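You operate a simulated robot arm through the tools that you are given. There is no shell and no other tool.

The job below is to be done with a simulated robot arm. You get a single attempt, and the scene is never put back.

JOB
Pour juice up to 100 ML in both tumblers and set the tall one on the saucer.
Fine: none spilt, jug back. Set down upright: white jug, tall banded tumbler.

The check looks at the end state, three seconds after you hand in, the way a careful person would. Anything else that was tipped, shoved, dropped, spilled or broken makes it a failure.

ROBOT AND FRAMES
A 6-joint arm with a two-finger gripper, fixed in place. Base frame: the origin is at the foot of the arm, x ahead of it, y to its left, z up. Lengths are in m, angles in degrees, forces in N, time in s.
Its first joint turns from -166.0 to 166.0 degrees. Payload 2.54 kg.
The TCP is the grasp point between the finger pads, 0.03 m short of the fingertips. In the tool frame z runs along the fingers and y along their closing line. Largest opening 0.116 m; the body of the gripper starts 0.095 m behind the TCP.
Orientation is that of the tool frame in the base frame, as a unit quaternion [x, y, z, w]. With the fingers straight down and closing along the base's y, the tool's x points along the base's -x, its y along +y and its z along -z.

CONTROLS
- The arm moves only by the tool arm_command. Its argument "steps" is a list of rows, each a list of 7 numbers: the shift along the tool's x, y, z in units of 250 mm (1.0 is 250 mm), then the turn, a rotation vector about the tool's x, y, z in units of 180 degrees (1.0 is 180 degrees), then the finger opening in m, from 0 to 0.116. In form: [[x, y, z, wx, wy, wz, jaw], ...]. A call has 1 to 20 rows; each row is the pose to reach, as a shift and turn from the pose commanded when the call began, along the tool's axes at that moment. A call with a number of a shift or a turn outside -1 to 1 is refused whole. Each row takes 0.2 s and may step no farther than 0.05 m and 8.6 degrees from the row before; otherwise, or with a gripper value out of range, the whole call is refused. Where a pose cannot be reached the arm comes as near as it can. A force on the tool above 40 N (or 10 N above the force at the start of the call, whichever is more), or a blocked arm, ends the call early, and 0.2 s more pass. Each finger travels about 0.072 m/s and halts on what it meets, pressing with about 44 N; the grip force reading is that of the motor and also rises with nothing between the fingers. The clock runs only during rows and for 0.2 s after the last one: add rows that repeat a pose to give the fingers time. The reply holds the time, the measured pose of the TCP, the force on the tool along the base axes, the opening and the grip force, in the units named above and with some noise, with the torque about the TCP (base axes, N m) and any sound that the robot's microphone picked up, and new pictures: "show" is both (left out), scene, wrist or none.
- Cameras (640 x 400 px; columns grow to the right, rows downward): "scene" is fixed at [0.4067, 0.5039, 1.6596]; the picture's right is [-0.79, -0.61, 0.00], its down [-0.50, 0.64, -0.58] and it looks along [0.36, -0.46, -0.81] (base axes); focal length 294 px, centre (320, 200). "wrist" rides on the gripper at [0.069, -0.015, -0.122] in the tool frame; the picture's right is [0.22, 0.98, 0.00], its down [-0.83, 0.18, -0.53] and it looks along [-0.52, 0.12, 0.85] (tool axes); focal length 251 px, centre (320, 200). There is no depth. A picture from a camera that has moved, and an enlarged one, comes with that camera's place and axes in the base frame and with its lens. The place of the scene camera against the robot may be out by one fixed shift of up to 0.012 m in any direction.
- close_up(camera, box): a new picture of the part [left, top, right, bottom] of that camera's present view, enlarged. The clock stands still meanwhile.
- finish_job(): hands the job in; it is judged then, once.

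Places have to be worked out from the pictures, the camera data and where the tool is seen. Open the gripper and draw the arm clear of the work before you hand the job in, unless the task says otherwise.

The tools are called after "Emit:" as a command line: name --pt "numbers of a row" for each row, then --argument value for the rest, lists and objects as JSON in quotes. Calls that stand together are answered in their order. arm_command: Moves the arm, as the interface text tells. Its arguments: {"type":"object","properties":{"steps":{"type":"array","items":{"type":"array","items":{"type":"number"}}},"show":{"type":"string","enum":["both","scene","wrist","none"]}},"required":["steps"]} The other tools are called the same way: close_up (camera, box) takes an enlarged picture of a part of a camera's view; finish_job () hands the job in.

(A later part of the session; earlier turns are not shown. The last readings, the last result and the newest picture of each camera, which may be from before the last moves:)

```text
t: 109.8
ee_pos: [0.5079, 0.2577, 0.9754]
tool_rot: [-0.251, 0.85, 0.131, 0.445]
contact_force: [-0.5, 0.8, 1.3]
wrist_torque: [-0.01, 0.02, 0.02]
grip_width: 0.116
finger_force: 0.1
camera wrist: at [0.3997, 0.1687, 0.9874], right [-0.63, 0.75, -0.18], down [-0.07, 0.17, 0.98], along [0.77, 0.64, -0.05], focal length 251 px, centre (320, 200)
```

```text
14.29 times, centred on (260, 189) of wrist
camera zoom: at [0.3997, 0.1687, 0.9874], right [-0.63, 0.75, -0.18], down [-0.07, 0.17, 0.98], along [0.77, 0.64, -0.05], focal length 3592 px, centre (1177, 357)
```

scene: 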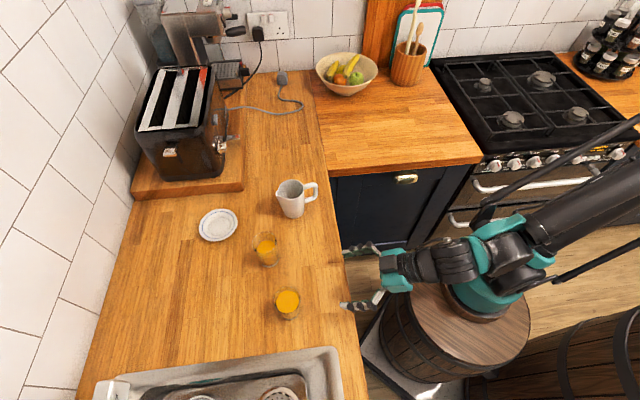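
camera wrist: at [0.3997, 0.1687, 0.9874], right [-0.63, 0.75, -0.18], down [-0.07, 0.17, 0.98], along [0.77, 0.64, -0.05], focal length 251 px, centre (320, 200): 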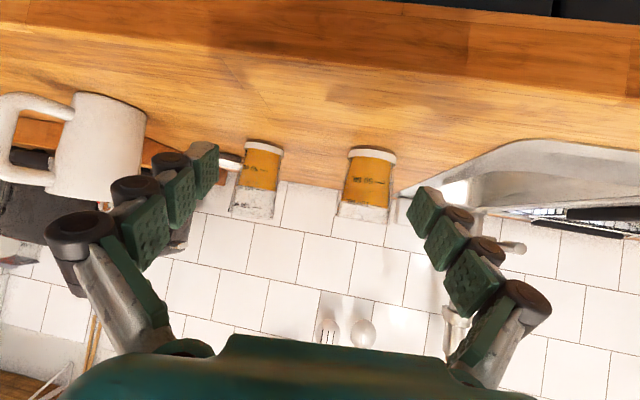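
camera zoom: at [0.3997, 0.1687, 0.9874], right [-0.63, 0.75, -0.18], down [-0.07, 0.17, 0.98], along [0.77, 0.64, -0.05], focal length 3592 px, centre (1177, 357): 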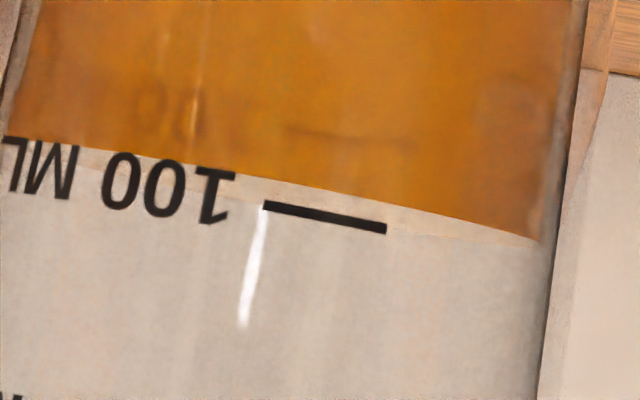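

T2 is right on its 100 line and T1 about 2 mm under, close enough to leave. Next I'll raise and level the gripper, heading for a view of the saucer before grasping the tall tumbler.

Emit:
arm_command --pt "-0.1008 0 -0.0218 0 0.03 0 0.116" --pt "-0.2015 0 -0.0435 0 0.068 0 0.116" --pt "-0.3023 0 -0.0653 0 0.108 0 0.116" --pt "-0.403 0 -0.087 0 0.148 0 0.116" --pt "-0.5038 0 -0.1088 0 0.188 0 0.116" --pt "-0.6045 0 -0.1305 0 0.228 0 0.116" --pt "-0.7053 0 -0.1523 0 0.268 0 0.116" --pt "-0.806 0 -0.174 0 0.3056 0 0.116" --pt "-0.806 0 -0.174 0 0.3056 0 0.116" --show "none"

Emit:
arm_command --pt "-0.1 -0.0536 0.02 0 0 0.009 0.116" --pt "-0.199 -0.1073 0.04 0 0 0.018 0.116" --pt "-0.298 -0.1609 0.06 0 0 0.027 0.116" --pt "-0.3975 -0.2145 0.08 0 0 0.036 0.116" --pt "-0.497 -0.2681 0.1 0 0 0.045 0.116" --pt "-0.596 -0.3218 0.12 0 0 0.054 0.116" --pt "-0.696 -0.3754 0.14 0 0 0.063 0.116" --pt "-0.795 -0.429 0.16 0 0 0.0722 0.116" --pt "-0.795 -0.429 0.16 0 0 0.0722 0.116" --show "both"

Emit:
close_up --camera "wrist" --box '[200, 20, 440, 240]'

```text
t: 111.8
ee_pos: [0.5749, 0.3009, 1.1668]
tool_rot: [-0.284, 0.959, -0.001, 0.001]
contact_force: [0.6, -0.5, -0.2]
wrist_torque: [-0.01, 0.0, 0.0]
grip_width: 0.1162
finger_force: 0.1
```

```text
t: 113.8
ee_pos: [0.7997, 0.3199, 1.126]
tool_rot: [-0.174, 0.985, 0.001, 0.002]
contact_force: [-0.1, -0.3, 0.3]
wrist_torque: [-0.02, 0.02, 0.04]
grip_width: 0.116
finger_force: 0.0
camera wrist: at [0.7403, 0.2813, 1.2476], right [-0.54, 0.84, 0.0], down [0.71, 0.45, 0.54], along [0.45, 0.29, -0.84], focal length 251 px, centre (320, 200)
```

scene: 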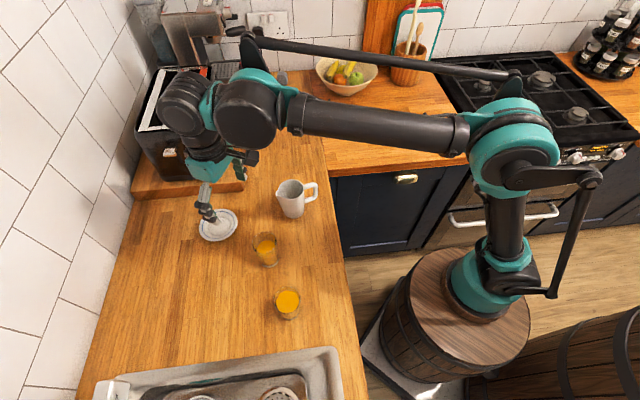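
wrist: 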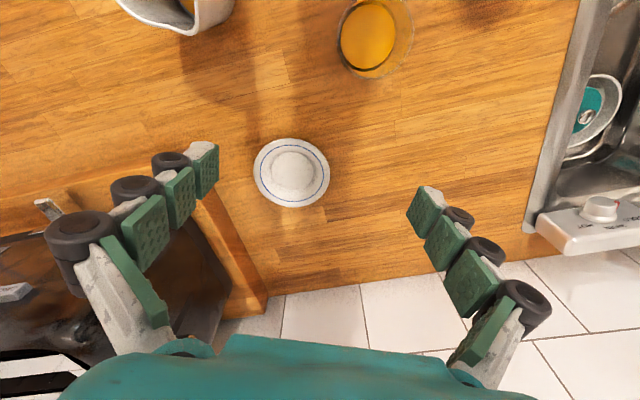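

```text
1.82 times, centred on (320, 130) of wrist
camera zoom: at [0.7403, 0.2813, 1.2476], right [-0.54, 0.84, 0.0], down [0.71, 0.45, 0.54], along [0.45, 0.29, -0.84], focal length 457 px, centre (320, 327)
```

zoom: 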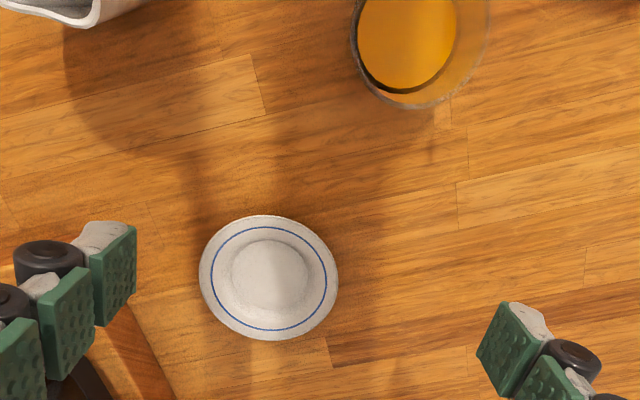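

The saucer has a flat well about 62 mm across, centre near (0.8976, 0.3326), and T1's base (about 53 mm) must land inside it. I'll bring the open gripper low over the saucer to confirm its centre accurately and test the reach.

Emit:
arm_command --pt "-0.0642 -0.0143 0.094 0 0 0 0.116" --pt "-0.1283 -0.0287 0.188 0 0 0 0.116" --pt "-0.1925 -0.043 0.282 0 0 0 0.116" --pt "-0.2567 -0.0573 0.376 0 0 0 0.116" --pt "-0.3208 -0.0717 0.47 0 0 0 0.116" --pt "-0.385 -0.086 0.564 0 0 0 0.116" --pt "-0.385 -0.086 0.564 0 0 0 0.116" --show "both"

Emit:
close_up --camera "wrist" --box '[200, 100, 440, 300]'

```text
t: 115.4
ee_pos: [0.8973, 0.3321, 0.9872]
tool_rot: [-0.173, 0.985, 0.0, 0.001]
contact_force: [0.4, 0.6, 0.0]
wrist_torque: [0.0, 0.02, 0.0]
grip_width: 0.1161
finger_force: 0.0
camera wrist: at [0.8379, 0.2939, 1.1071], right [-0.54, 0.84, 0.0], down [0.71, 0.45, 0.54], along [0.45, 0.29, -0.84], focal length 251 px, centre (320, 200)
```

scene: 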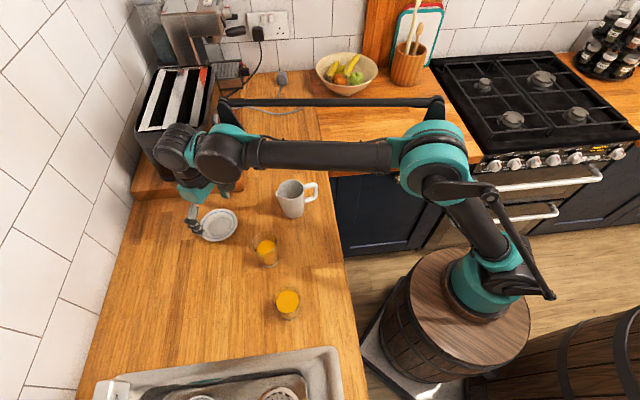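
wrist: 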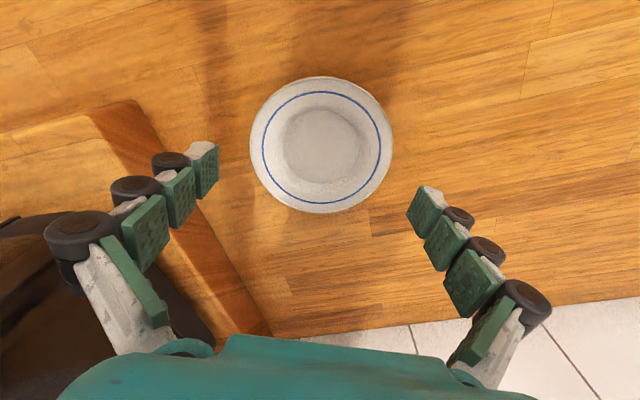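

```text
2.00 times, centred on (320, 200) of wrist
camera zoom: at [0.8379, 0.2939, 1.1071], right [-0.54, 0.84, 0.0], down [0.71, 0.45, 0.54], along [0.45, 0.29, -0.84], focal length 503 px, centre (320, 200)
```

zoom: 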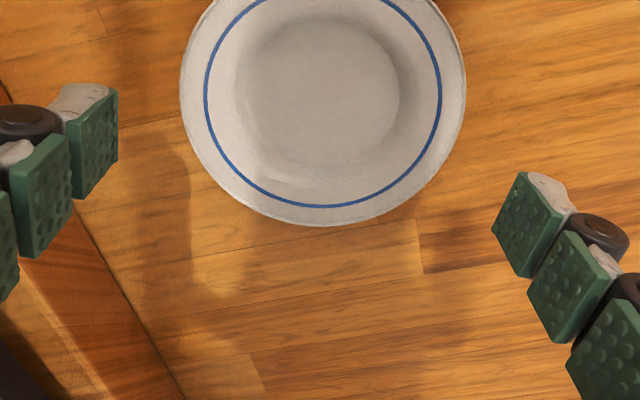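

Reach is fine, and the saucer well centre is about (0.896, 0.332). I'll raise up and move over the tall tumbler for the grasp.

Emit:
arm_command --pt "0 0 -0.09 0 0 0 0.116" --pt "0 0 -0.22 0 0 0 0.116" --pt "0 0 -0.36 0 0 0 0.116" --pt "0 0 -0.48 0 0 0 0.116" --pt "0 0 -0.54 0 0 0 0.116" --pt "0.1 0.0275 -0.54 0 0 0 0.116" --pt "0.22 0.0603 -0.54 0 0 0 0.116" --pt "0.34 0.0933 -0.54 0 0 0 0.116" --pt "0.46 0.1262 -0.54 0 0 0 0.116" --pt "0.58 0.159 -0.54 0 0 0 0.116" --pt "0.66 0.181 -0.54 0 0 0 0.116" --pt "0.7036 0.193 -0.54 0 0 0 0.116" --pt "0.7036 0.193 -0.54 0 0 0 0.116" --show "both"

Emit:
close_up --camera "wrist" --box '[220, 50, 420, 220]'

```text
t: 118.2
ee_pos: [0.7163, 0.3174, 1.1212]
tool_rot: [-0.173, 0.985, 0.0, 0.002]
contact_force: [1.0, 0.2, -0.6]
wrist_torque: [0.01, 0.03, 0.03]
grip_width: 0.116
finger_force: 0.1
camera wrist: at [0.6559, 0.2796, 1.2411], right [-0.54, 0.84, 0.0], down [0.71, 0.45, 0.54], along [0.45, 0.29, -0.84], focal length 251 px, centre (320, 200)
```

scene: 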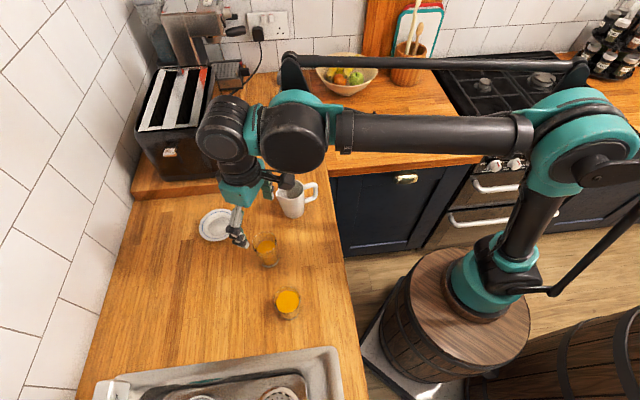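
wrist: 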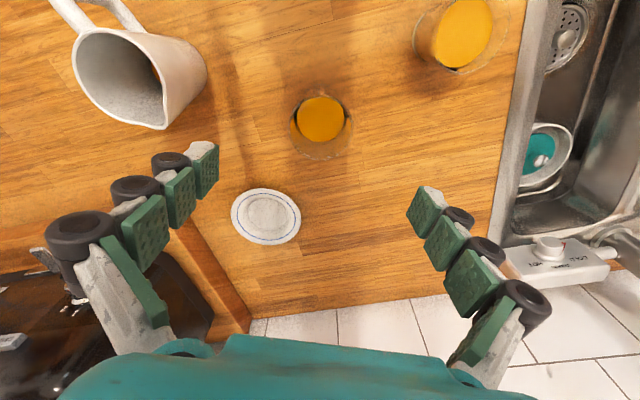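

```text
2.35 times, centred on (320, 135) of wrist
camera zoom: at [0.6559, 0.2796, 1.2411], right [-0.54, 0.84, 0.0], down [0.71, 0.45, 0.54], along [0.45, 0.29, -0.84], focal length 592 px, centre (320, 353)
```

zoom: 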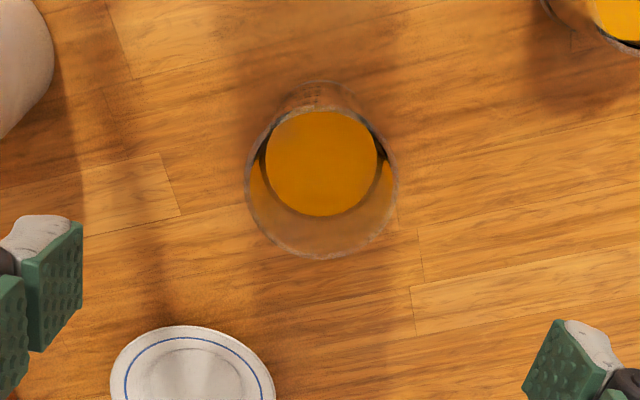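

T1's axis is about 2 mm nearer than the TCP. I'll correct that and descend with open fingers to z = 0.965 around the tall tumbler.

Emit:
arm_command --pt "0.008 0.004 0.06 0 0 0 0.116" --pt "0.008 0.004 0.16 0 0 0 0.116" --pt "0.008 0.004 0.28 0 0 0 0.116" --pt "0.008 0.004 0.4 0 0 0 0.116" --pt "0.008 0.004 0.52 0 0 0 0.116" --pt "0.008 0.004 0.6 0 0 0 0.116" --pt "0.008 0.004 0.624 0 0 0 0.116" --pt "0.008 0.004 0.624 0 0 0 0.116" --show "both"

Emit:
close_up --camera "scene" --box '[200, 170, 340, 290]'

```text
t: 120.0
ee_pos: [0.715, 0.3188, 0.964]
tool_rot: [-0.173, 0.985, 0.0, 0.002]
contact_force: [-0.4, 0.2, -0.5]
wrist_torque: [0.05, -0.01, -0.02]
grip_width: 0.1158
finger_force: 0.1
camera wrist: at [0.6547, 0.2798, 1.0846], right [-0.54, 0.84, 0.0], down [0.71, 0.45, 0.54], along [0.45, 0.29, -0.84], focal length 251 px, centre (320, 200)
```

scene: 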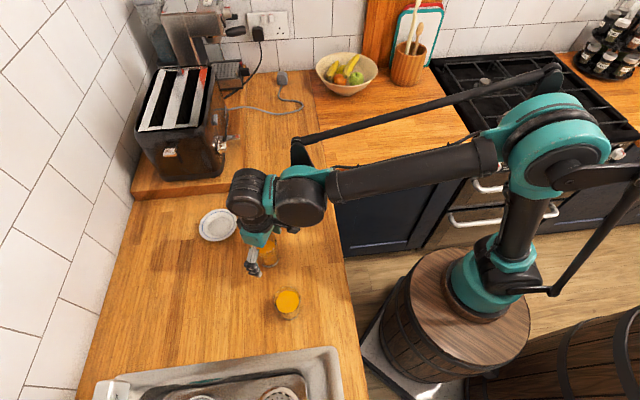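
wrist: 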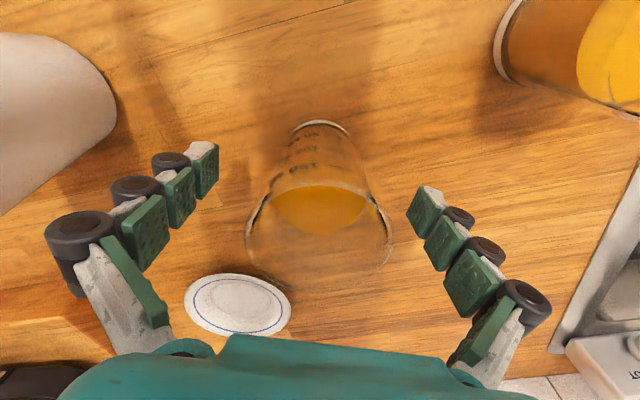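

```text
3.33 times, centred on (270, 230) of scene
camera zoom: at [0.4067, 0.5039, 1.6596], right [-0.79, -0.61, 0.0], down [-0.5, 0.64, -0.58], along [0.36, -0.46, -0.81], focal length 980 px, centre (487, 100)
```

zoom: 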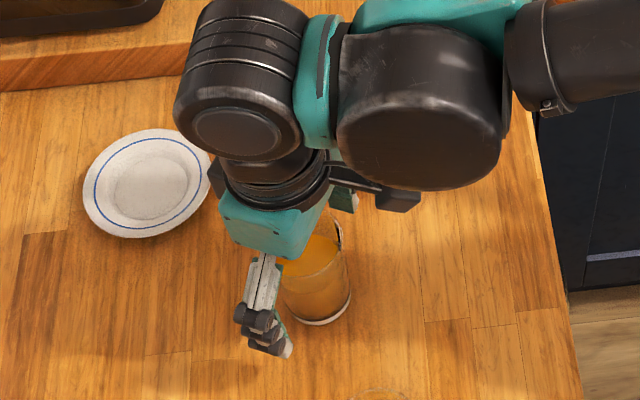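

T1 is centred between the fingers. I'll close on it and check the grip.

Emit:
arm_command --pt "0 0 0 0 0 0 0.09" --pt "0 0 0 0 0 0 0.07" --pt "0 0 0 0 0 0 0.06" --pt "0 0 0 0 0 0 0.035" --pt "0 0 0 0 0 0 0.035" --pt "0 0 0 0 0 0 0.035" --pt "0 0 0 0 0 0 0.035" --show "wrist"

```text
t: 121.6
ee_pos: [0.7144, 0.3185, 0.9642]
tool_rot: [-0.174, 0.985, 0.001, 0.002]
contact_force: [0.0, -0.8, 1.2]
wrist_torque: [0.05, 0.04, -0.01]
grip_width: 0.0532
finger_force: 44.2
camera wrist: at [0.6546, 0.2797, 1.0848], right [-0.54, 0.84, 0.0], down [0.71, 0.45, 0.54], along [0.45, 0.29, -0.84], focal length 251 px, centre (320, 200)
```

wrist: 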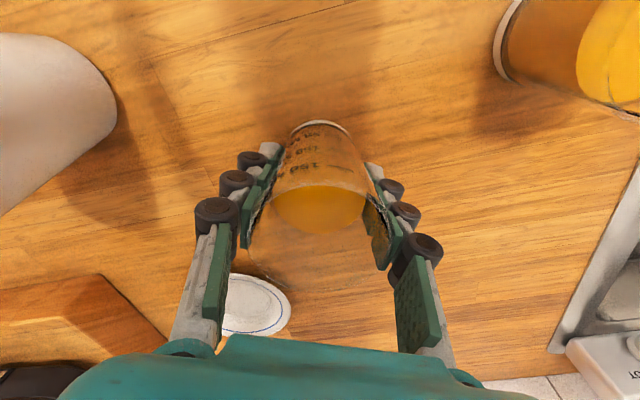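

The grip is firm at 53.2 mm. I'll lift the full tumbler slowly, straight up.

Emit:
arm_command --pt "0 0 -0.012 0 0 0 0.035" --pt "0 0 -0.036 0 0 0 0.035" --pt "0 0 -0.068 0 0 0 0.035" --pt "0 0 -0.104 0 0 0 0.035" --pt "0 0 -0.14 0 0 0 0.035" --pt "0 0 -0.176 0 0 0 0.035" --pt "0 0 -0.212 0 0 0 0.035" --pt "0 0 -0.242 0 0 0 0.035" --pt "0 0 -0.258 0 0 0 0.035" --pt "0 0 -0.264 0 0 0 0.035" --pt "0 0 -0.264 0 0 0 0.035" --show "both"

Emit:
close_up --camera "scene" --box '[200, 170, 340, 290]'

```text
t: 124.0
ee_pos: [0.714, 0.3184, 1.0301]
tool_rot: [-0.173, 0.985, 0.0, 0.001]
contact_force: [-0.5, 0.3, -1.8]
wrist_torque: [-0.02, -0.02, 0.01]
grip_width: 0.0532
finger_force: 44.2
camera wrist: at [0.6545, 0.2801, 1.1508], right [-0.54, 0.84, 0.0], down [0.71, 0.45, 0.54], along [0.45, 0.29, -0.84], focal length 251 px, centre (320, 200)
```

scene: 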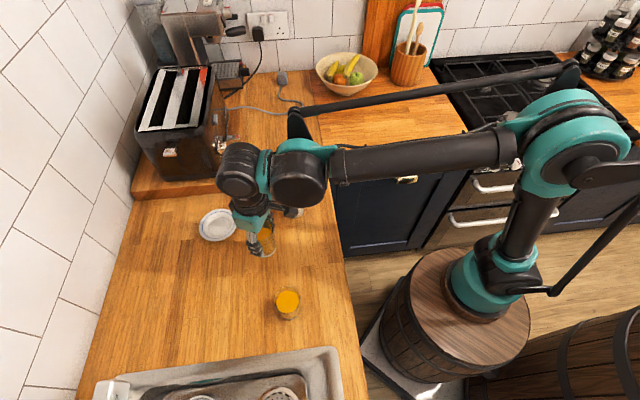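
wrist: 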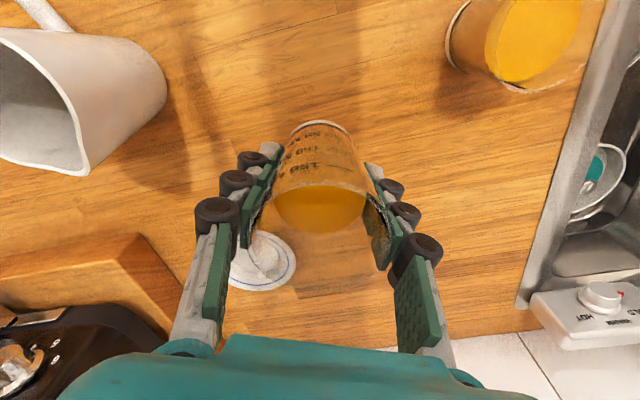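

```text
3.33 times, centred on (270, 230) of scene
camera zoom: at [0.4067, 0.5039, 1.6596], right [-0.79, -0.61, 0.0], down [-0.5, 0.64, -0.58], along [0.36, -0.46, -0.81], focal length 980 px, centre (487, 100)
```

zoom: 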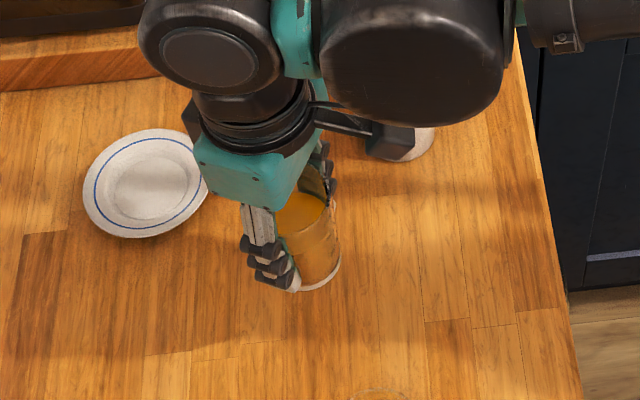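

The tumbler is held steady. I'll carry it over the saucer slowly with gentle ramps.

Emit:
arm_command --pt "-0.007 -0.002 0 0 0 0 0.035" --pt "-0.0211 -0.006 0 0 0 0 0.035" --pt "-0.0423 -0.012 0 0 0 0 0.035" --pt "-0.074 -0.0209 0 0 0 0 0.035" --pt "-0.1127 -0.0319 0 0 0 0 0.035" --pt "-0.1585 -0.0448 0 0 0 0 0.035" --pt "-0.2113 -0.0598 0 0 0 0 0.035" --pt "-0.2677 -0.0757 0 0 0 0 0.035" --pt "-0.324 -0.0916 0 0 0 0 0.035" --pt "-0.3804 -0.1076 0 0 0 0 0.035" --pt "-0.4367 -0.1235 0 0 0 0 0.035" --pt "-0.4931 -0.1394 0 0 0 0 0.035" --pt "-0.5459 -0.1544 0 0 0 0 0.035" --pt "-0.5917 -0.1673 0 0 0 0 0.035" --pt "-0.6304 -0.1783 0 0 0 0 0.035" --pt "-0.6621 -0.1872 0 0 0 0 0.035" --pt "-0.6833 -0.1932 0 0 0 0 0.035" --pt "-0.6974 -0.1972 0 0 0 0 0.035" --pt "-0.7044 -0.1992 0 0 0 0 0.035" --pt "-0.7044 -0.1992 0 0 0 0 0.035" --show "both"

Emit:
close_up --camera "scene" --box '[180, 180, 270, 260]'

Emit:
close_up --camera "wrist" --box '[220, 60, 420, 240]'

```text
t: 128.2
ee_pos: [0.8964, 0.3308, 1.0313]
tool_rot: [-0.173, 0.985, 0.0, 0.001]
contact_force: [0.1, 0.2, -2.1]
wrist_torque: [-0.03, 0.0, 0.0]
grip_width: 0.0534
finger_force: 43.7
camera wrist: at [0.837, 0.2932, 1.1516], right [-0.54, 0.84, 0.0], down [0.71, 0.45, 0.54], along [0.45, 0.29, -0.84], focal length 251 px, centre (320, 200)
```

scene: 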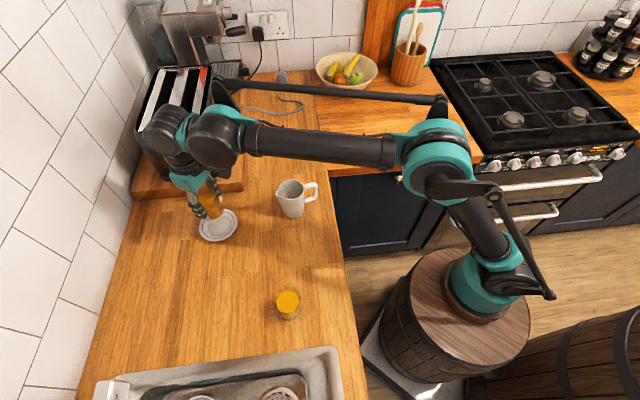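
wrist: 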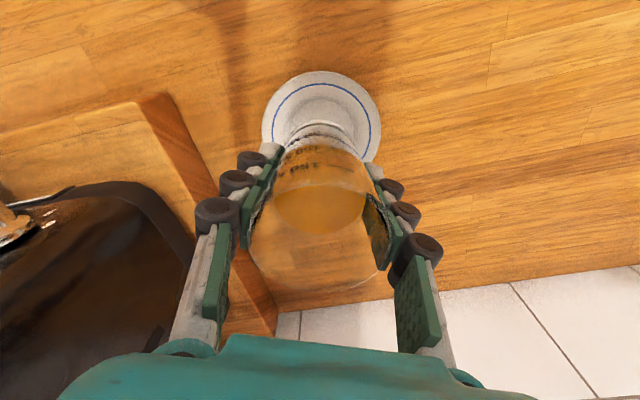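

```text
5.00 times, centred on (225, 220) of scene
camera zoom: at [0.4067, 0.5039, 1.6596], right [-0.79, -0.61, 0.0], down [-0.5, 0.64, -0.58], along [0.36, -0.46, -0.81], focal length 1470 px, centre (795, 100)
```

zoom: 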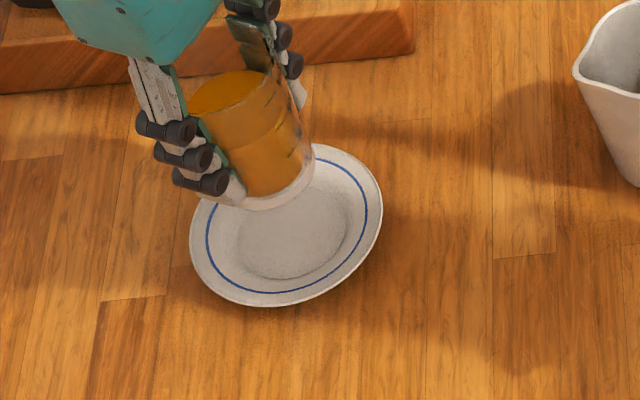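

```text
2.22 times, centred on (320, 150) of wrist
camera zoom: at [0.837, 0.2932, 1.1516], right [-0.54, 0.84, 0.0], down [0.71, 0.45, 0.54], along [0.45, 0.29, -0.84], focal length 559 px, centre (320, 311)
```

zoom: 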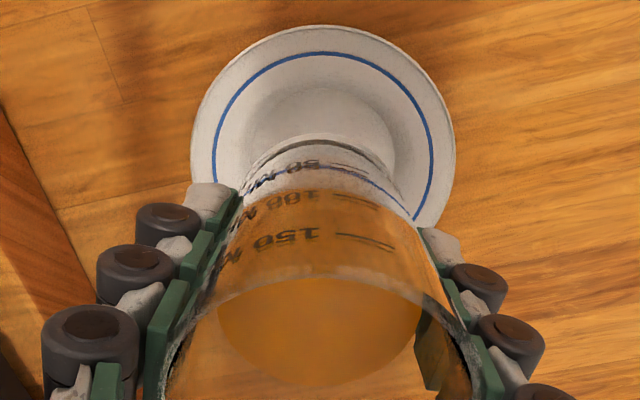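

Correcting for perspective, the saucer centre is about (0.8995, 0.3343), so the tumbler needs about 4 mm more outward. I'll shift by that and lower until the base is about 1–2 cm above the well, then check alignment.

Emit:
arm_command --pt "-0.004 0.001 0.012 0 0 0 0.035" --pt "-0.009 0.003 0.036 0 0 0 0.035" --pt "-0.014 0.0045 0.066 0 0 0 0.035" --pt "-0.0168 0.0052 0.098 0 0 0 0.035" --pt "-0.0168 0.0052 0.13 0 0 0 0.035" --pt "-0.0168 0.0052 0.158 0 0 0 0.035" --pt "-0.0168 0.0052 0.174 0 0 0 0.035" --pt "-0.0168 0.0052 0.18 0 0 0 0.035" --pt "-0.0168 0.0052 0.18 0 0 0 0.035" --show "wrist"

Emit:
close_up --camera "scene" --box '[190, 195, 250, 250]'

Emit:
close_up --camera "wrist" --box '[240, 60, 400, 180]'

```text
t: 130.2
ee_pos: [0.9, 0.3338, 0.9863]
tool_rot: [-0.173, 0.985, 0.001, 0.003]
contact_force: [-0.3, -0.6, -2.6]
wrist_torque: [-0.01, -0.01, 0.04]
grip_width: 0.053
finger_force: 44.3
camera wrist: at [0.8406, 0.2959, 1.1063], right [-0.54, 0.84, 0.0], down [0.71, 0.45, 0.54], along [0.45, 0.29, -0.84], focal length 251 px, centre (320, 200)
```

wrist: 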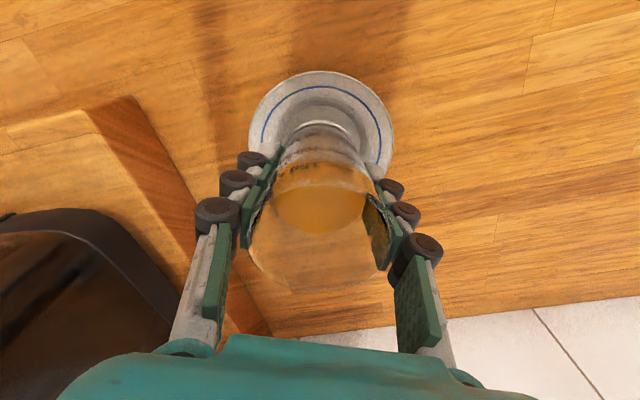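

```text
7.27 times, centred on (220, 222) of scene
camera zoom: at [0.4067, 0.5039, 1.6596], right [-0.79, -0.61, 0.0], down [-0.5, 0.64, -0.58], along [0.36, -0.46, -0.81], focal length 2139 px, centre (1047, 36)
```

zoom: 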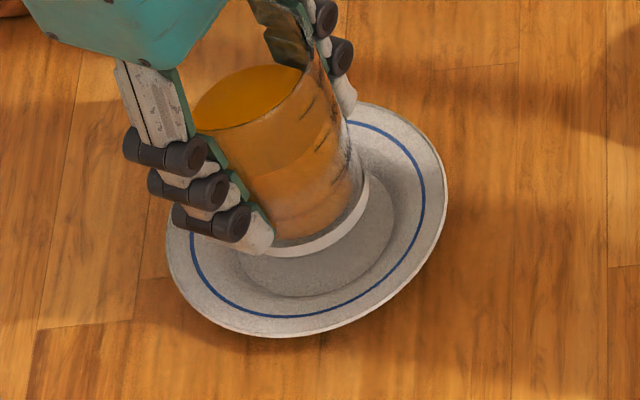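

```text
3.33 times, centred on (320, 120) of wrist
camera zoom: at [0.8406, 0.2959, 1.1063], right [-0.54, 0.84, 0.0], down [0.71, 0.45, 0.54], along [0.45, 0.29, -0.84], focal length 838 px, centre (320, 467)
```

zoom: 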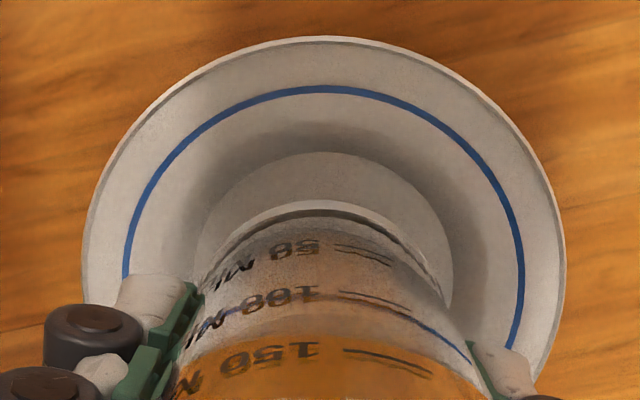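

Base and well centres agree within about 2 mm in both views. I'll lower further, carefully.

Emit:
arm_command --pt "0 0 0.008 0 0 0 0.035" --pt "0 0 0.018 0 0 0 0.035" --pt "0 0 0.028 0 0 0 0.035" --pt "0 0 0.036 0 0 0 0.035" --pt "0 0 0.036 0 0 0 0.035" --show "none"

Emit:
arm_command --pt "0 0 0.004 0 0 0 0.035" --pt "0 0 0.008 0 0 0 0.035" --show "none"

```text
t: 131.4
ee_pos: [0.9001, 0.3348, 0.9768]
tool_rot: [-0.173, 0.985, 0.0, 0.002]
contact_force: [1.1, 0.2, -2.2]
wrist_torque: [0.02, -0.01, 0.02]
grip_width: 0.0532
finger_force: 43.7
```

```text
t: 132.0
ee_pos: [0.9009, 0.333, 0.9748]
tool_rot: [-0.174, 0.985, 0.0, 0.001]
contact_force: [-0.1, -0.1, -1.8]
wrist_torque: [0.04, 0.01, -0.01]
grip_width: 0.0531
finger_force: 43.8
```

No contact yet at 0.975. I'll check the alignment from the scene once more and keep stepping down by a millimetre at a time.

Emit:
close_up --camera "scene" --box '[190, 195, 250, 250]'

Emit:
arm_command --pt "0 0 0.004 0 0 0 0.035" --pt "0 0 0.004 0 0 0 0.035" --show "none"

Emit:
arm_command --pt "0 0 0.004 0 0 0 0.035" --pt "0 0 0.004 0 0 0 0.035" --show "none"

```text
7.27 times, centred on (220, 222) of scene
camera zoom: at [0.4067, 0.5039, 1.6596], right [-0.79, -0.61, 0.0], down [-0.5, 0.64, -0.58], along [0.36, -0.46, -0.81], focal length 2139 px, centre (1047, 36)
```

zoom: 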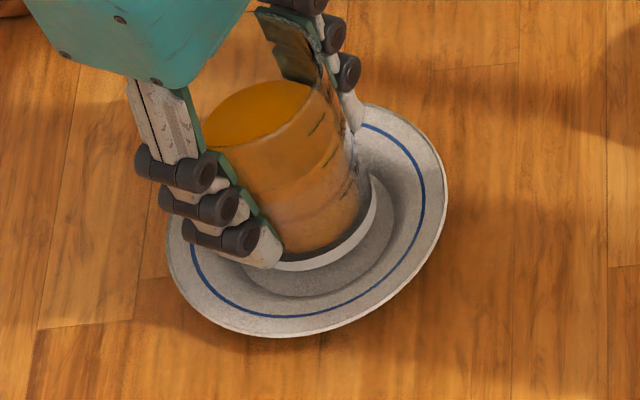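

```text
t: 132.6
ee_pos: [0.9005, 0.333, 0.974]
tool_rot: [-0.174, 0.985, 0.0, 0.002]
contact_force: [-0.1, -0.3, -3.1]
wrist_torque: [0.0, -0.03, 0.0]
grip_width: 0.053
finger_force: 44.4
```

```text
t: 133.2
ee_pos: [0.9003, 0.3344, 0.973]
tool_rot: [-0.174, 0.985, 0.0, 0.002]
contact_force: [0.1, -0.4, -2.3]
wrist_torque: [0.02, -0.02, -0.01]
grip_width: 0.0532
finger_force: 44.2
```

Still hanging free at 0.973. I'll continue down in 1 mm steps.

Emit:
arm_command --pt "0 0 0.004 0 0 0 0.035" --pt "0 0 0.004 0 0 0 0.035" --show "none"

Emit:
arm_command --pt "0 0 0.004 0 0 0 0.035" --pt "0 0 0.004 0 0 0 0.035" --show "none"

Emit:
close_up --camera "scene" --box '[190, 195, 250, 250]'

```text
t: 133.8
ee_pos: [0.901, 0.333, 0.9722]
tool_rot: [-0.174, 0.985, 0.0, 0.001]
contact_force: [-0.1, -0.6, -1.1]
wrist_torque: [-0.01, 0.0, 0.01]
grip_width: 0.0529
finger_force: 43.6
```

```text
t: 134.4
ee_pos: [0.901, 0.334, 0.9706]
tool_rot: [-0.174, 0.985, 0.0, 0.002]
contact_force: [-0.1, -0.1, -3.0]
wrist_torque: [0.0, 0.01, 0.01]
grip_width: 0.0534
finger_force: 43.8
```

```text
7.27 times, centred on (220, 222) of scene
camera zoom: at [0.4067, 0.5039, 1.6596], right [-0.79, -0.61, 0.0], down [-0.5, 0.64, -0.58], along [0.36, -0.46, -0.81], focal length 2139 px, centre (1047, 36)
```

zoom: 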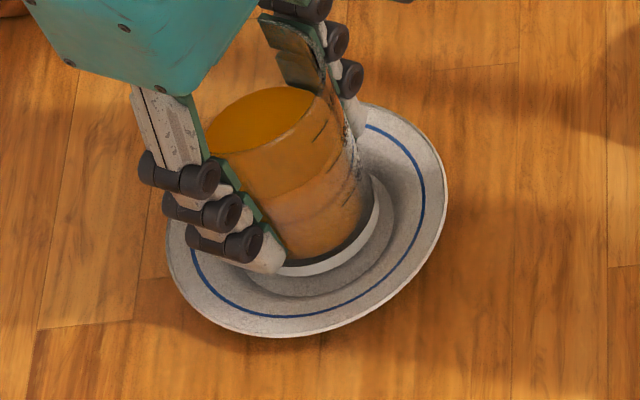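

Alignment holds and there's no contact yet at 0.9706. I'll continue in 1 mm steps.

Emit:
arm_command --pt "0 0 0.004 0 0 0 0.035" --pt "0 0 0.004 0 0 0 0.035" --show "none"

Emit:
arm_command --pt "0 0 0.003 0 0 0 0.035" --pt "0 0 0.003 0 0 0 0.035" --show "none"

Emit:
arm_command --pt "0 0 0.003 0 0 0 0.035" --pt "0 0 0.003 0 0 0 0.035" --show "none"

```text
t: 135.0
ee_pos: [0.9008, 0.3338, 0.97]
tool_rot: [-0.173, 0.985, 0.001, 0.001]
contact_force: [-0.2, 0.1, -1.4]
wrist_torque: [-0.01, 0.04, -0.03]
grip_width: 0.0534
finger_force: 43.9
```

```text
t: 135.6
ee_pos: [0.9, 0.3344, 0.9696]
tool_rot: [-0.174, 0.985, 0.0, 0.001]
contact_force: [1.2, 1.2, 1.7]
wrist_torque: [0.07, -0.01, 0.0]
grip_width: 0.0529
finger_force: 44.7
```

```text
t: 136.2
ee_pos: [0.9005, 0.3339, 0.9704]
tool_rot: [-0.174, 0.985, 0.0, 0.003]
contact_force: [5.7, 2.1, 17.6]
wrist_torque: [0.22, -0.28, -0.02]
grip_width: 0.0528
finger_force: 43.8
```

Contact is made, with the force centred under the base (within about 5 mm), so it's sitting flat in the well. I'll ease up half a millimetre to unload it, then check the force.

Emit:
arm_command --pt "0 0 -0.0015 0 0 0 0.035" --pt "0 0 -0.003 0 0 0 0.035" --show "none"

Emit:
close_up --camera "scene" --box '[190, 195, 250, 250]'

```text
t: 136.8
ee_pos: [0.9015, 0.3332, 0.9691]
tool_rot: [-0.173, 0.985, 0.0, 0.002]
contact_force: [-0.3, 1.3, 3.7]
wrist_torque: [0.07, 0.08, 0.0]
grip_width: 0.0531
finger_force: 43.7
```

```text
7.27 times, centred on (220, 222) of scene
camera zoom: at [0.4067, 0.5039, 1.6596], right [-0.79, -0.61, 0.0], down [-0.5, 0.64, -0.58], along [0.36, -0.46, -0.81], focal length 2139 px, centre (1047, 36)
```

zoom: 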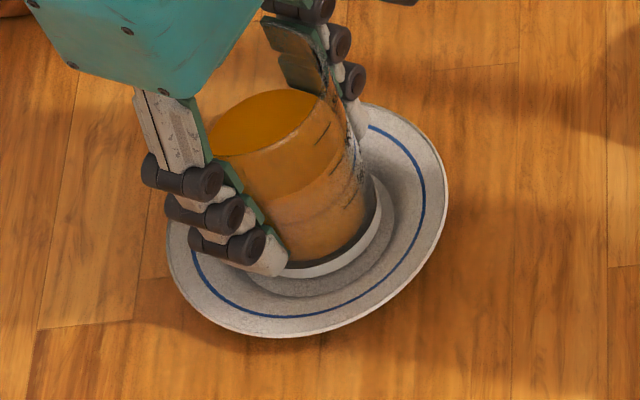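

It's lightly resting. I'll double-check centring in the well from the wrist camera before letting go.

Emit:
close_up --camera "wrist" --box '[240, 60, 400, 180]'

Emit:
close_up --camera "scene" --box '[205, 210, 240, 240]'

```text
3.33 times, centred on (320, 120) of wrist
camera zoom: at [0.8403, 0.2956, 1.0897], right [-0.54, 0.84, 0.0], down [0.71, 0.45, 0.54], along [0.45, 0.29, -0.84], focal length 838 px, centre (320, 467)
```

zoom: 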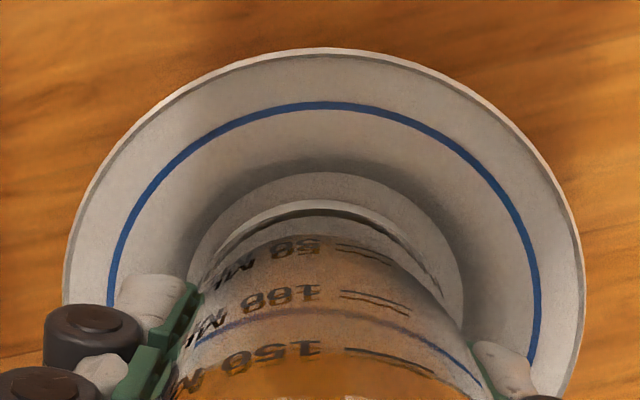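

```text
13.33 times, centred on (222, 225) of scene
camera zoom: at [0.4067, 0.5039, 1.6596], right [-0.79, -0.61, 0.0], down [-0.5, 0.64, -0.58], along [0.36, -0.46, -0.81], focal length 3921 px, centre (1620, -133)
```

zoom: 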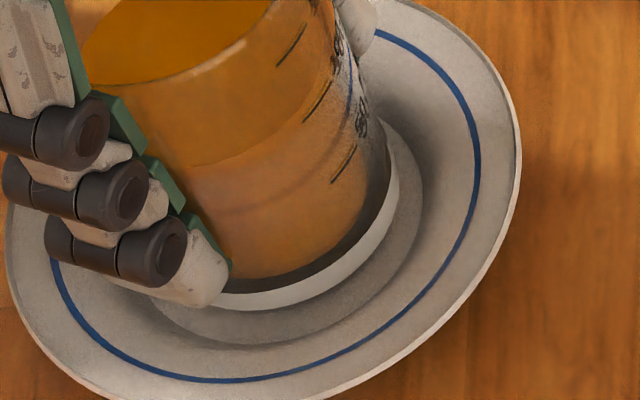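

The wrist view shows the base centred in the well within about 1–2 mm, with a margin all round. I'll open the fingers gradually.

Emit:
arm_command --pt "0 0 0 0 0 0 0.054" --pt "0 0 0 0 0 0 0.056" --pt "0 0 0 0 0 0 0.06" --pt "0 0 0 0 0 0 0.07" --pt "0 0 0 0 0 0 0.085" --pt "0 0 0 0 0 0 0.1" --pt "0 0 0 0 0 0 0.1" --show "both"

Emit:
close_up --camera "scene" --box '[190, 195, 250, 250]'

```text
t: 138.4
ee_pos: [0.8995, 0.3337, 0.97]
tool_rot: [-0.174, 0.985, 0.001, 0.001]
contact_force: [-0.7, 0.1, -0.1]
wrist_torque: [-0.04, 0.0, 0.02]
grip_width: 0.1
finger_force: 0.0
camera wrist: at [0.8406, 0.2956, 1.0899], right [-0.54, 0.84, 0.0], down [0.71, 0.45, 0.54], along [0.45, 0.29, -0.84], focal length 251 px, centre (320, 200)
```

scene: 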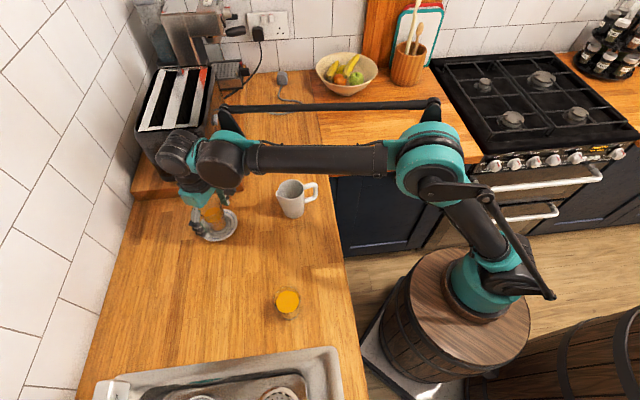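
wrist: 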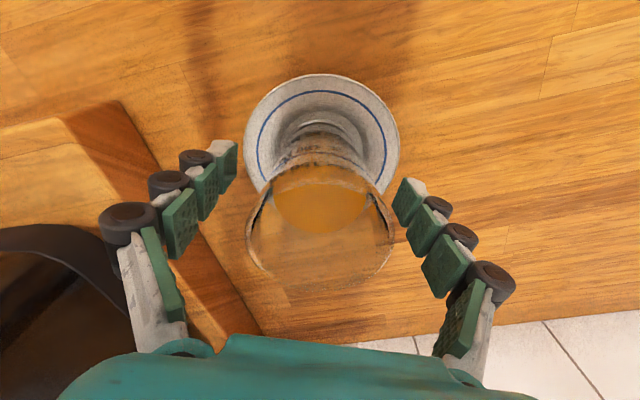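

```text
7.27 times, centred on (220, 222) of scene
camera zoom: at [0.4067, 0.5039, 1.6596], right [-0.79, -0.61, 0.0], down [-0.5, 0.64, -0.58], along [0.36, -0.46, -0.81], focal length 2139 px, centre (1047, 36)
```

zoom: 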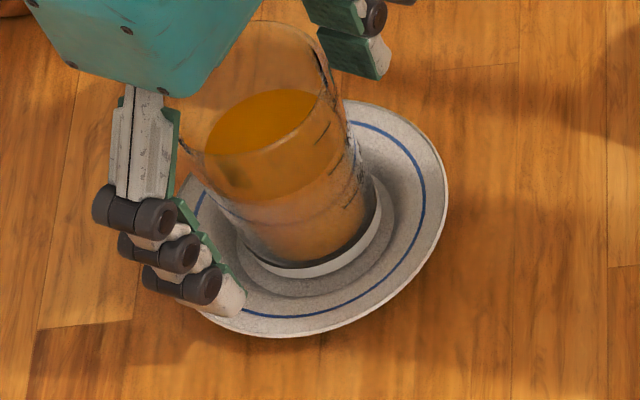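

The tall tumbler stands upright on the saucer on its own. I'll withdraw straight up, slowly.

Emit:
arm_command --pt "0 0 -0.03 0 0 0 0.1" --pt "0 0 -0.09 0 0 0 0.1" --pt "0 0 -0.18 0 0 0 0.1" --pt "0 0 -0.28 0 0 0 0.1" --pt "0 0 -0.4 0 0 0 0.1" --pt "0 0 -0.52 0 0 0 0.1" --pt "0 0 -0.64 0 0 0 0.1" --pt "0 0 -0.76 0 0 0 0.1" --pt "0 0 -0.84 0 0 0 0.1" --show "both"

Emit:
close_up --camera "wrist" --box '[230, 30, 430, 200]'

```text
t: 140.4
ee_pos: [0.8992, 0.3323, 1.1796]
tool_rot: [-0.174, 0.985, 0.0, 0.002]
contact_force: [0.2, -0.1, 0.0]
wrist_torque: [0.03, 0.0, 0.01]
grip_width: 0.0998
finger_force: 0.1
camera wrist: at [0.8394, 0.2953, 1.3002], right [-0.54, 0.84, 0.0], down [0.71, 0.45, 0.54], along [0.45, 0.29, -0.84], focal length 251 px, centre (320, 200)
```

scene: 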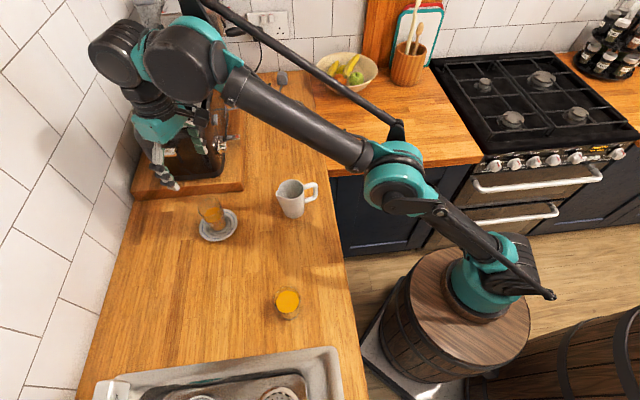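
wrist: 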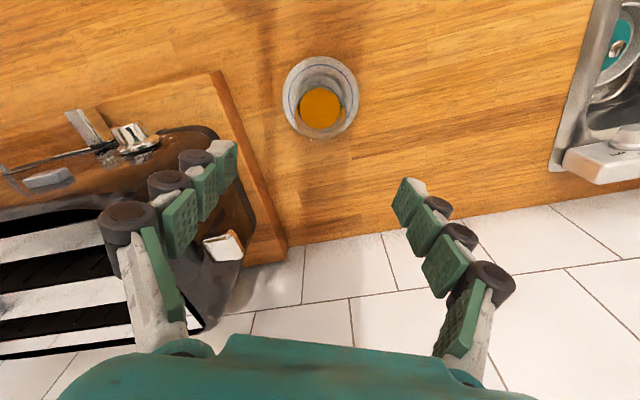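

```text
2.35 times, centred on (330, 115) of wrist
camera zoom: at [0.8394, 0.2953, 1.3002], right [-0.54, 0.84, 0.0], down [0.71, 0.45, 0.54], along [0.45, 0.29, -0.84], focal length 592 px, centre (296, 400)
```

zoom: 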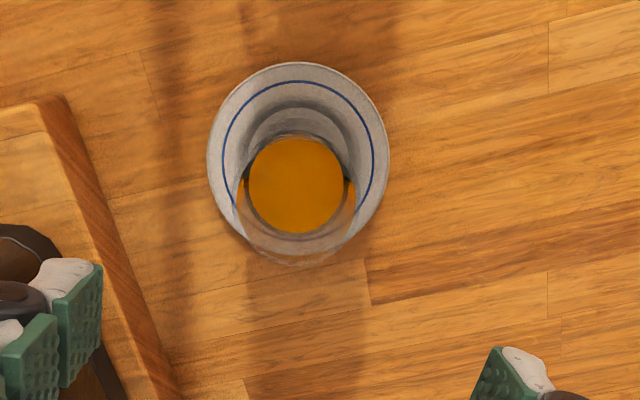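

The tall tumbler is upright on the saucer. I'll draw the arm back and up, clear of the work, then check everything.

Emit:
arm_command --pt "0.06 0 -0.06 0 0 0 0.1" --pt "0.18 0 -0.12 0 0 0 0.1" --pt "0.32 0 -0.18 0 0 0 0.1" --pt "0.46 0 -0.24 0 0 0 0.1" --pt "0.6 0 -0.3 0 0 0 0.1" --pt "0.74 0 -0.36 0 0 0 0.1" --pt "0.86 0 -0.4 0 0 0 0.1" --pt "0.96 0 -0.4 0 0 0 0.1" --pt "0.96 0 -0.4 0 0 0 0.1" --show "both"

Emit:
close_up --camera "scene" --box '[180, 160, 340, 330]'

Emit:
close_up --camera "scene" --box '[190, 190, 250, 250]'

```text
t: 142.4
ee_pos: [0.6723, 0.2518, 1.2788]
tool_rot: [-0.173, 0.985, 0.0, 0.002]
contact_force: [0.2, 0.0, -0.7]
wrist_torque: [0.01, 0.04, 0.0]
grip_width: 0.0996
finger_force: 0.2
camera wrist: at [0.6136, 0.2135, 1.3982], right [-0.54, 0.84, 0.0], down [0.71, 0.45, 0.54], along [0.45, 0.29, -0.84], focal length 251 px, centre (320, 200)
```

scene: 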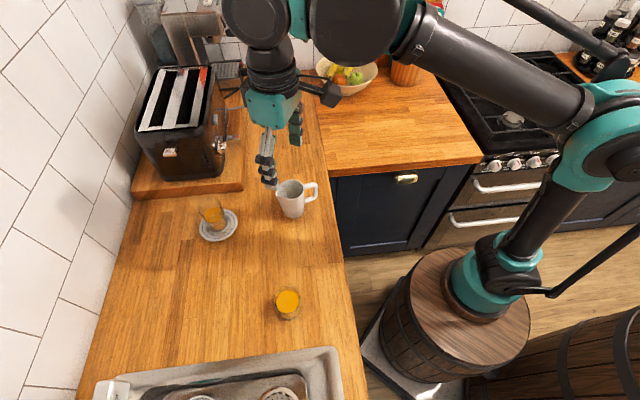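
wrist: 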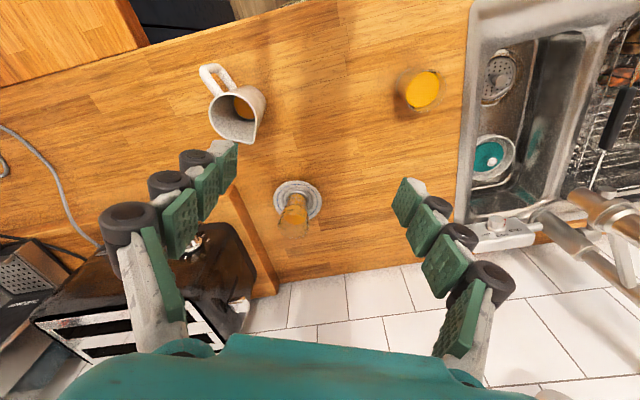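

```text
2.35 times, centred on (260, 245) of scene
camera zoom: at [0.4067, 0.5039, 1.6596], right [-0.79, -0.61, 0.0], down [-0.5, 0.64, -0.58], along [0.36, -0.46, -0.81], focal length 692 px, centre (461, 94)
```

zoom: 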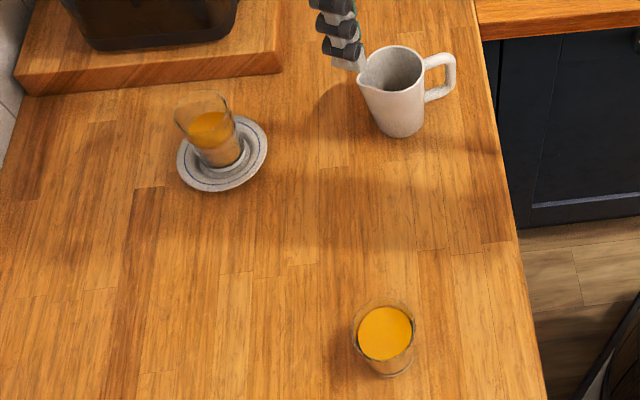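

```text
6.67 times, centred on (220, 220) of scene
camera zoom: at [0.4067, 0.5039, 1.6596], right [-0.79, -0.61, 0.0], down [-0.5, 0.64, -0.58], along [0.36, -0.46, -0.81], focal length 1961 px, centre (987, 67)
```

zoom: 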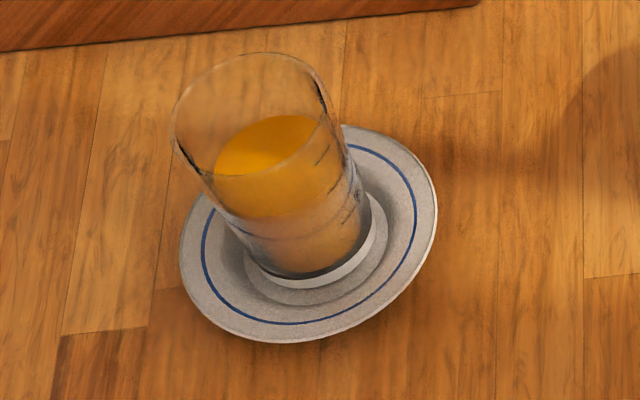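

The tumbler sits in the saucer's well and the worktop is dry. For a final check of uprightness and level, I'll take one more low view from a safe distance.

Emit:
arm_command --pt "0.021 0.017 0.11 0 -0.031 0 0.1" --pt "0.043 0.035 0.219 0 -0.0625 0 0.1" --pt "0.064 0.052 0.329 0 -0.094 0 0.1" --pt "0.086 0.07 0.438 0 -0.125 0 0.1" --pt "0.107 0.087 0.548 0 -0.156 0 0.1" --pt "0.128 0.104 0.657 0 -0.1875 0 0.1" --pt "0.15 0.122 0.767 0 -0.219 0 0.1" --pt "0.171 0.139 0.876 0 -0.25 0 0.1" --pt "0.171 0.139 0.876 0 -0.25 0 0.1" --show "wrist"

Emit:
close_up --camera "wrist" --box '[250, 120, 370, 250]'

```text
t: 144.4
ee_pos: [0.6216, 0.2693, 1.0599]
tool_rot: [-0.16, 0.909, 0.067, 0.38]
contact_force: [-0.8, 0.9, -0.2]
wrist_torque: [0.0, 0.01, 0.01]
grip_width: 0.1001
finger_force: 0.1
camera wrist: at [0.5004, 0.2095, 1.095], right [-0.48, 0.87, -0.15], down [0.13, 0.24, 0.96], along [0.87, 0.44, -0.22], focal length 251 px, centre (320, 200)
```

wrist: 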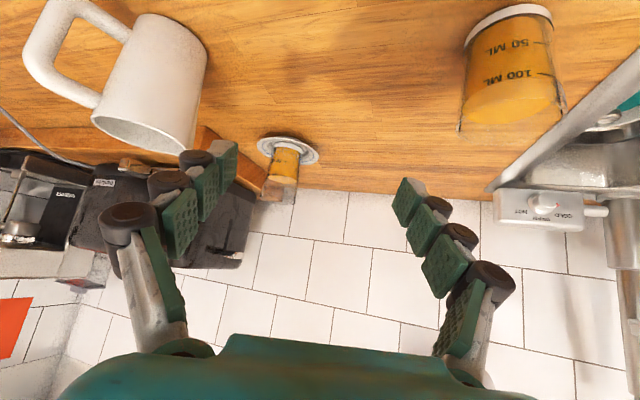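

```text
3.08 times, centred on (310, 185) of wrist
camera zoom: at [0.5004, 0.2095, 1.095], right [-0.48, 0.87, -0.15], down [0.13, 0.24, 0.96], along [0.87, 0.44, -0.22], focal length 774 px, centre (351, 246)
```

zoom: 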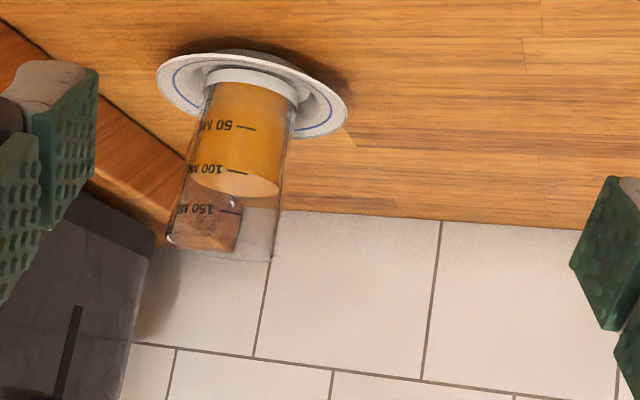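

The tall tumbler stands square on the saucer with its level at the 100 line. I'll take one closer look at T1's level and the saucer seating.

Emit:
close_up --camera "wrist" --box '[265, 130, 325, 205]'

Emit:
close_up --camera "wrist" --box '[440, 0, 580, 140]'

```text
5.33 times, centred on (295, 168) of wrist
camera zoom: at [0.5004, 0.2095, 1.095], right [-0.48, 0.87, -0.15], down [0.13, 0.24, 0.96], along [0.87, 0.44, -0.22], focal length 1341 px, centre (453, 373)
```

zoom: 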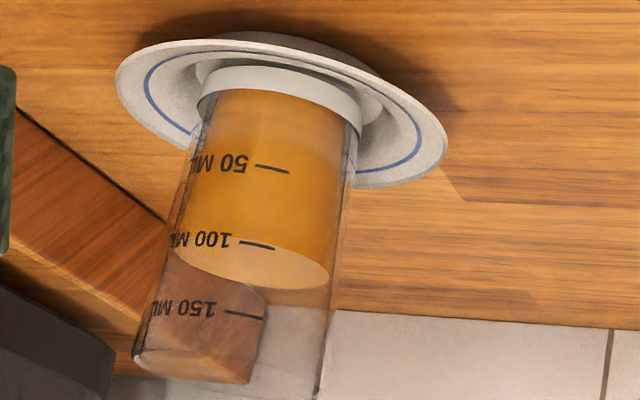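

```text
2.86 times, centred on (510, 70) of wrist
camera zoom: at [0.5004, 0.2095, 1.095], right [-0.48, 0.87, -0.15], down [0.13, 0.24, 0.96], along [0.87, 0.44, -0.22], focal length 718 px, centre (-223, 571)
```

zoom: 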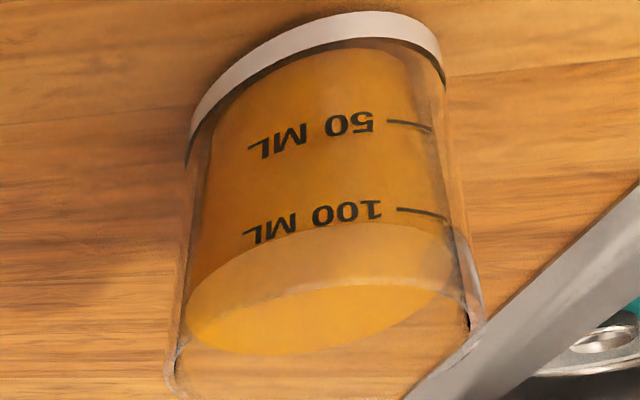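

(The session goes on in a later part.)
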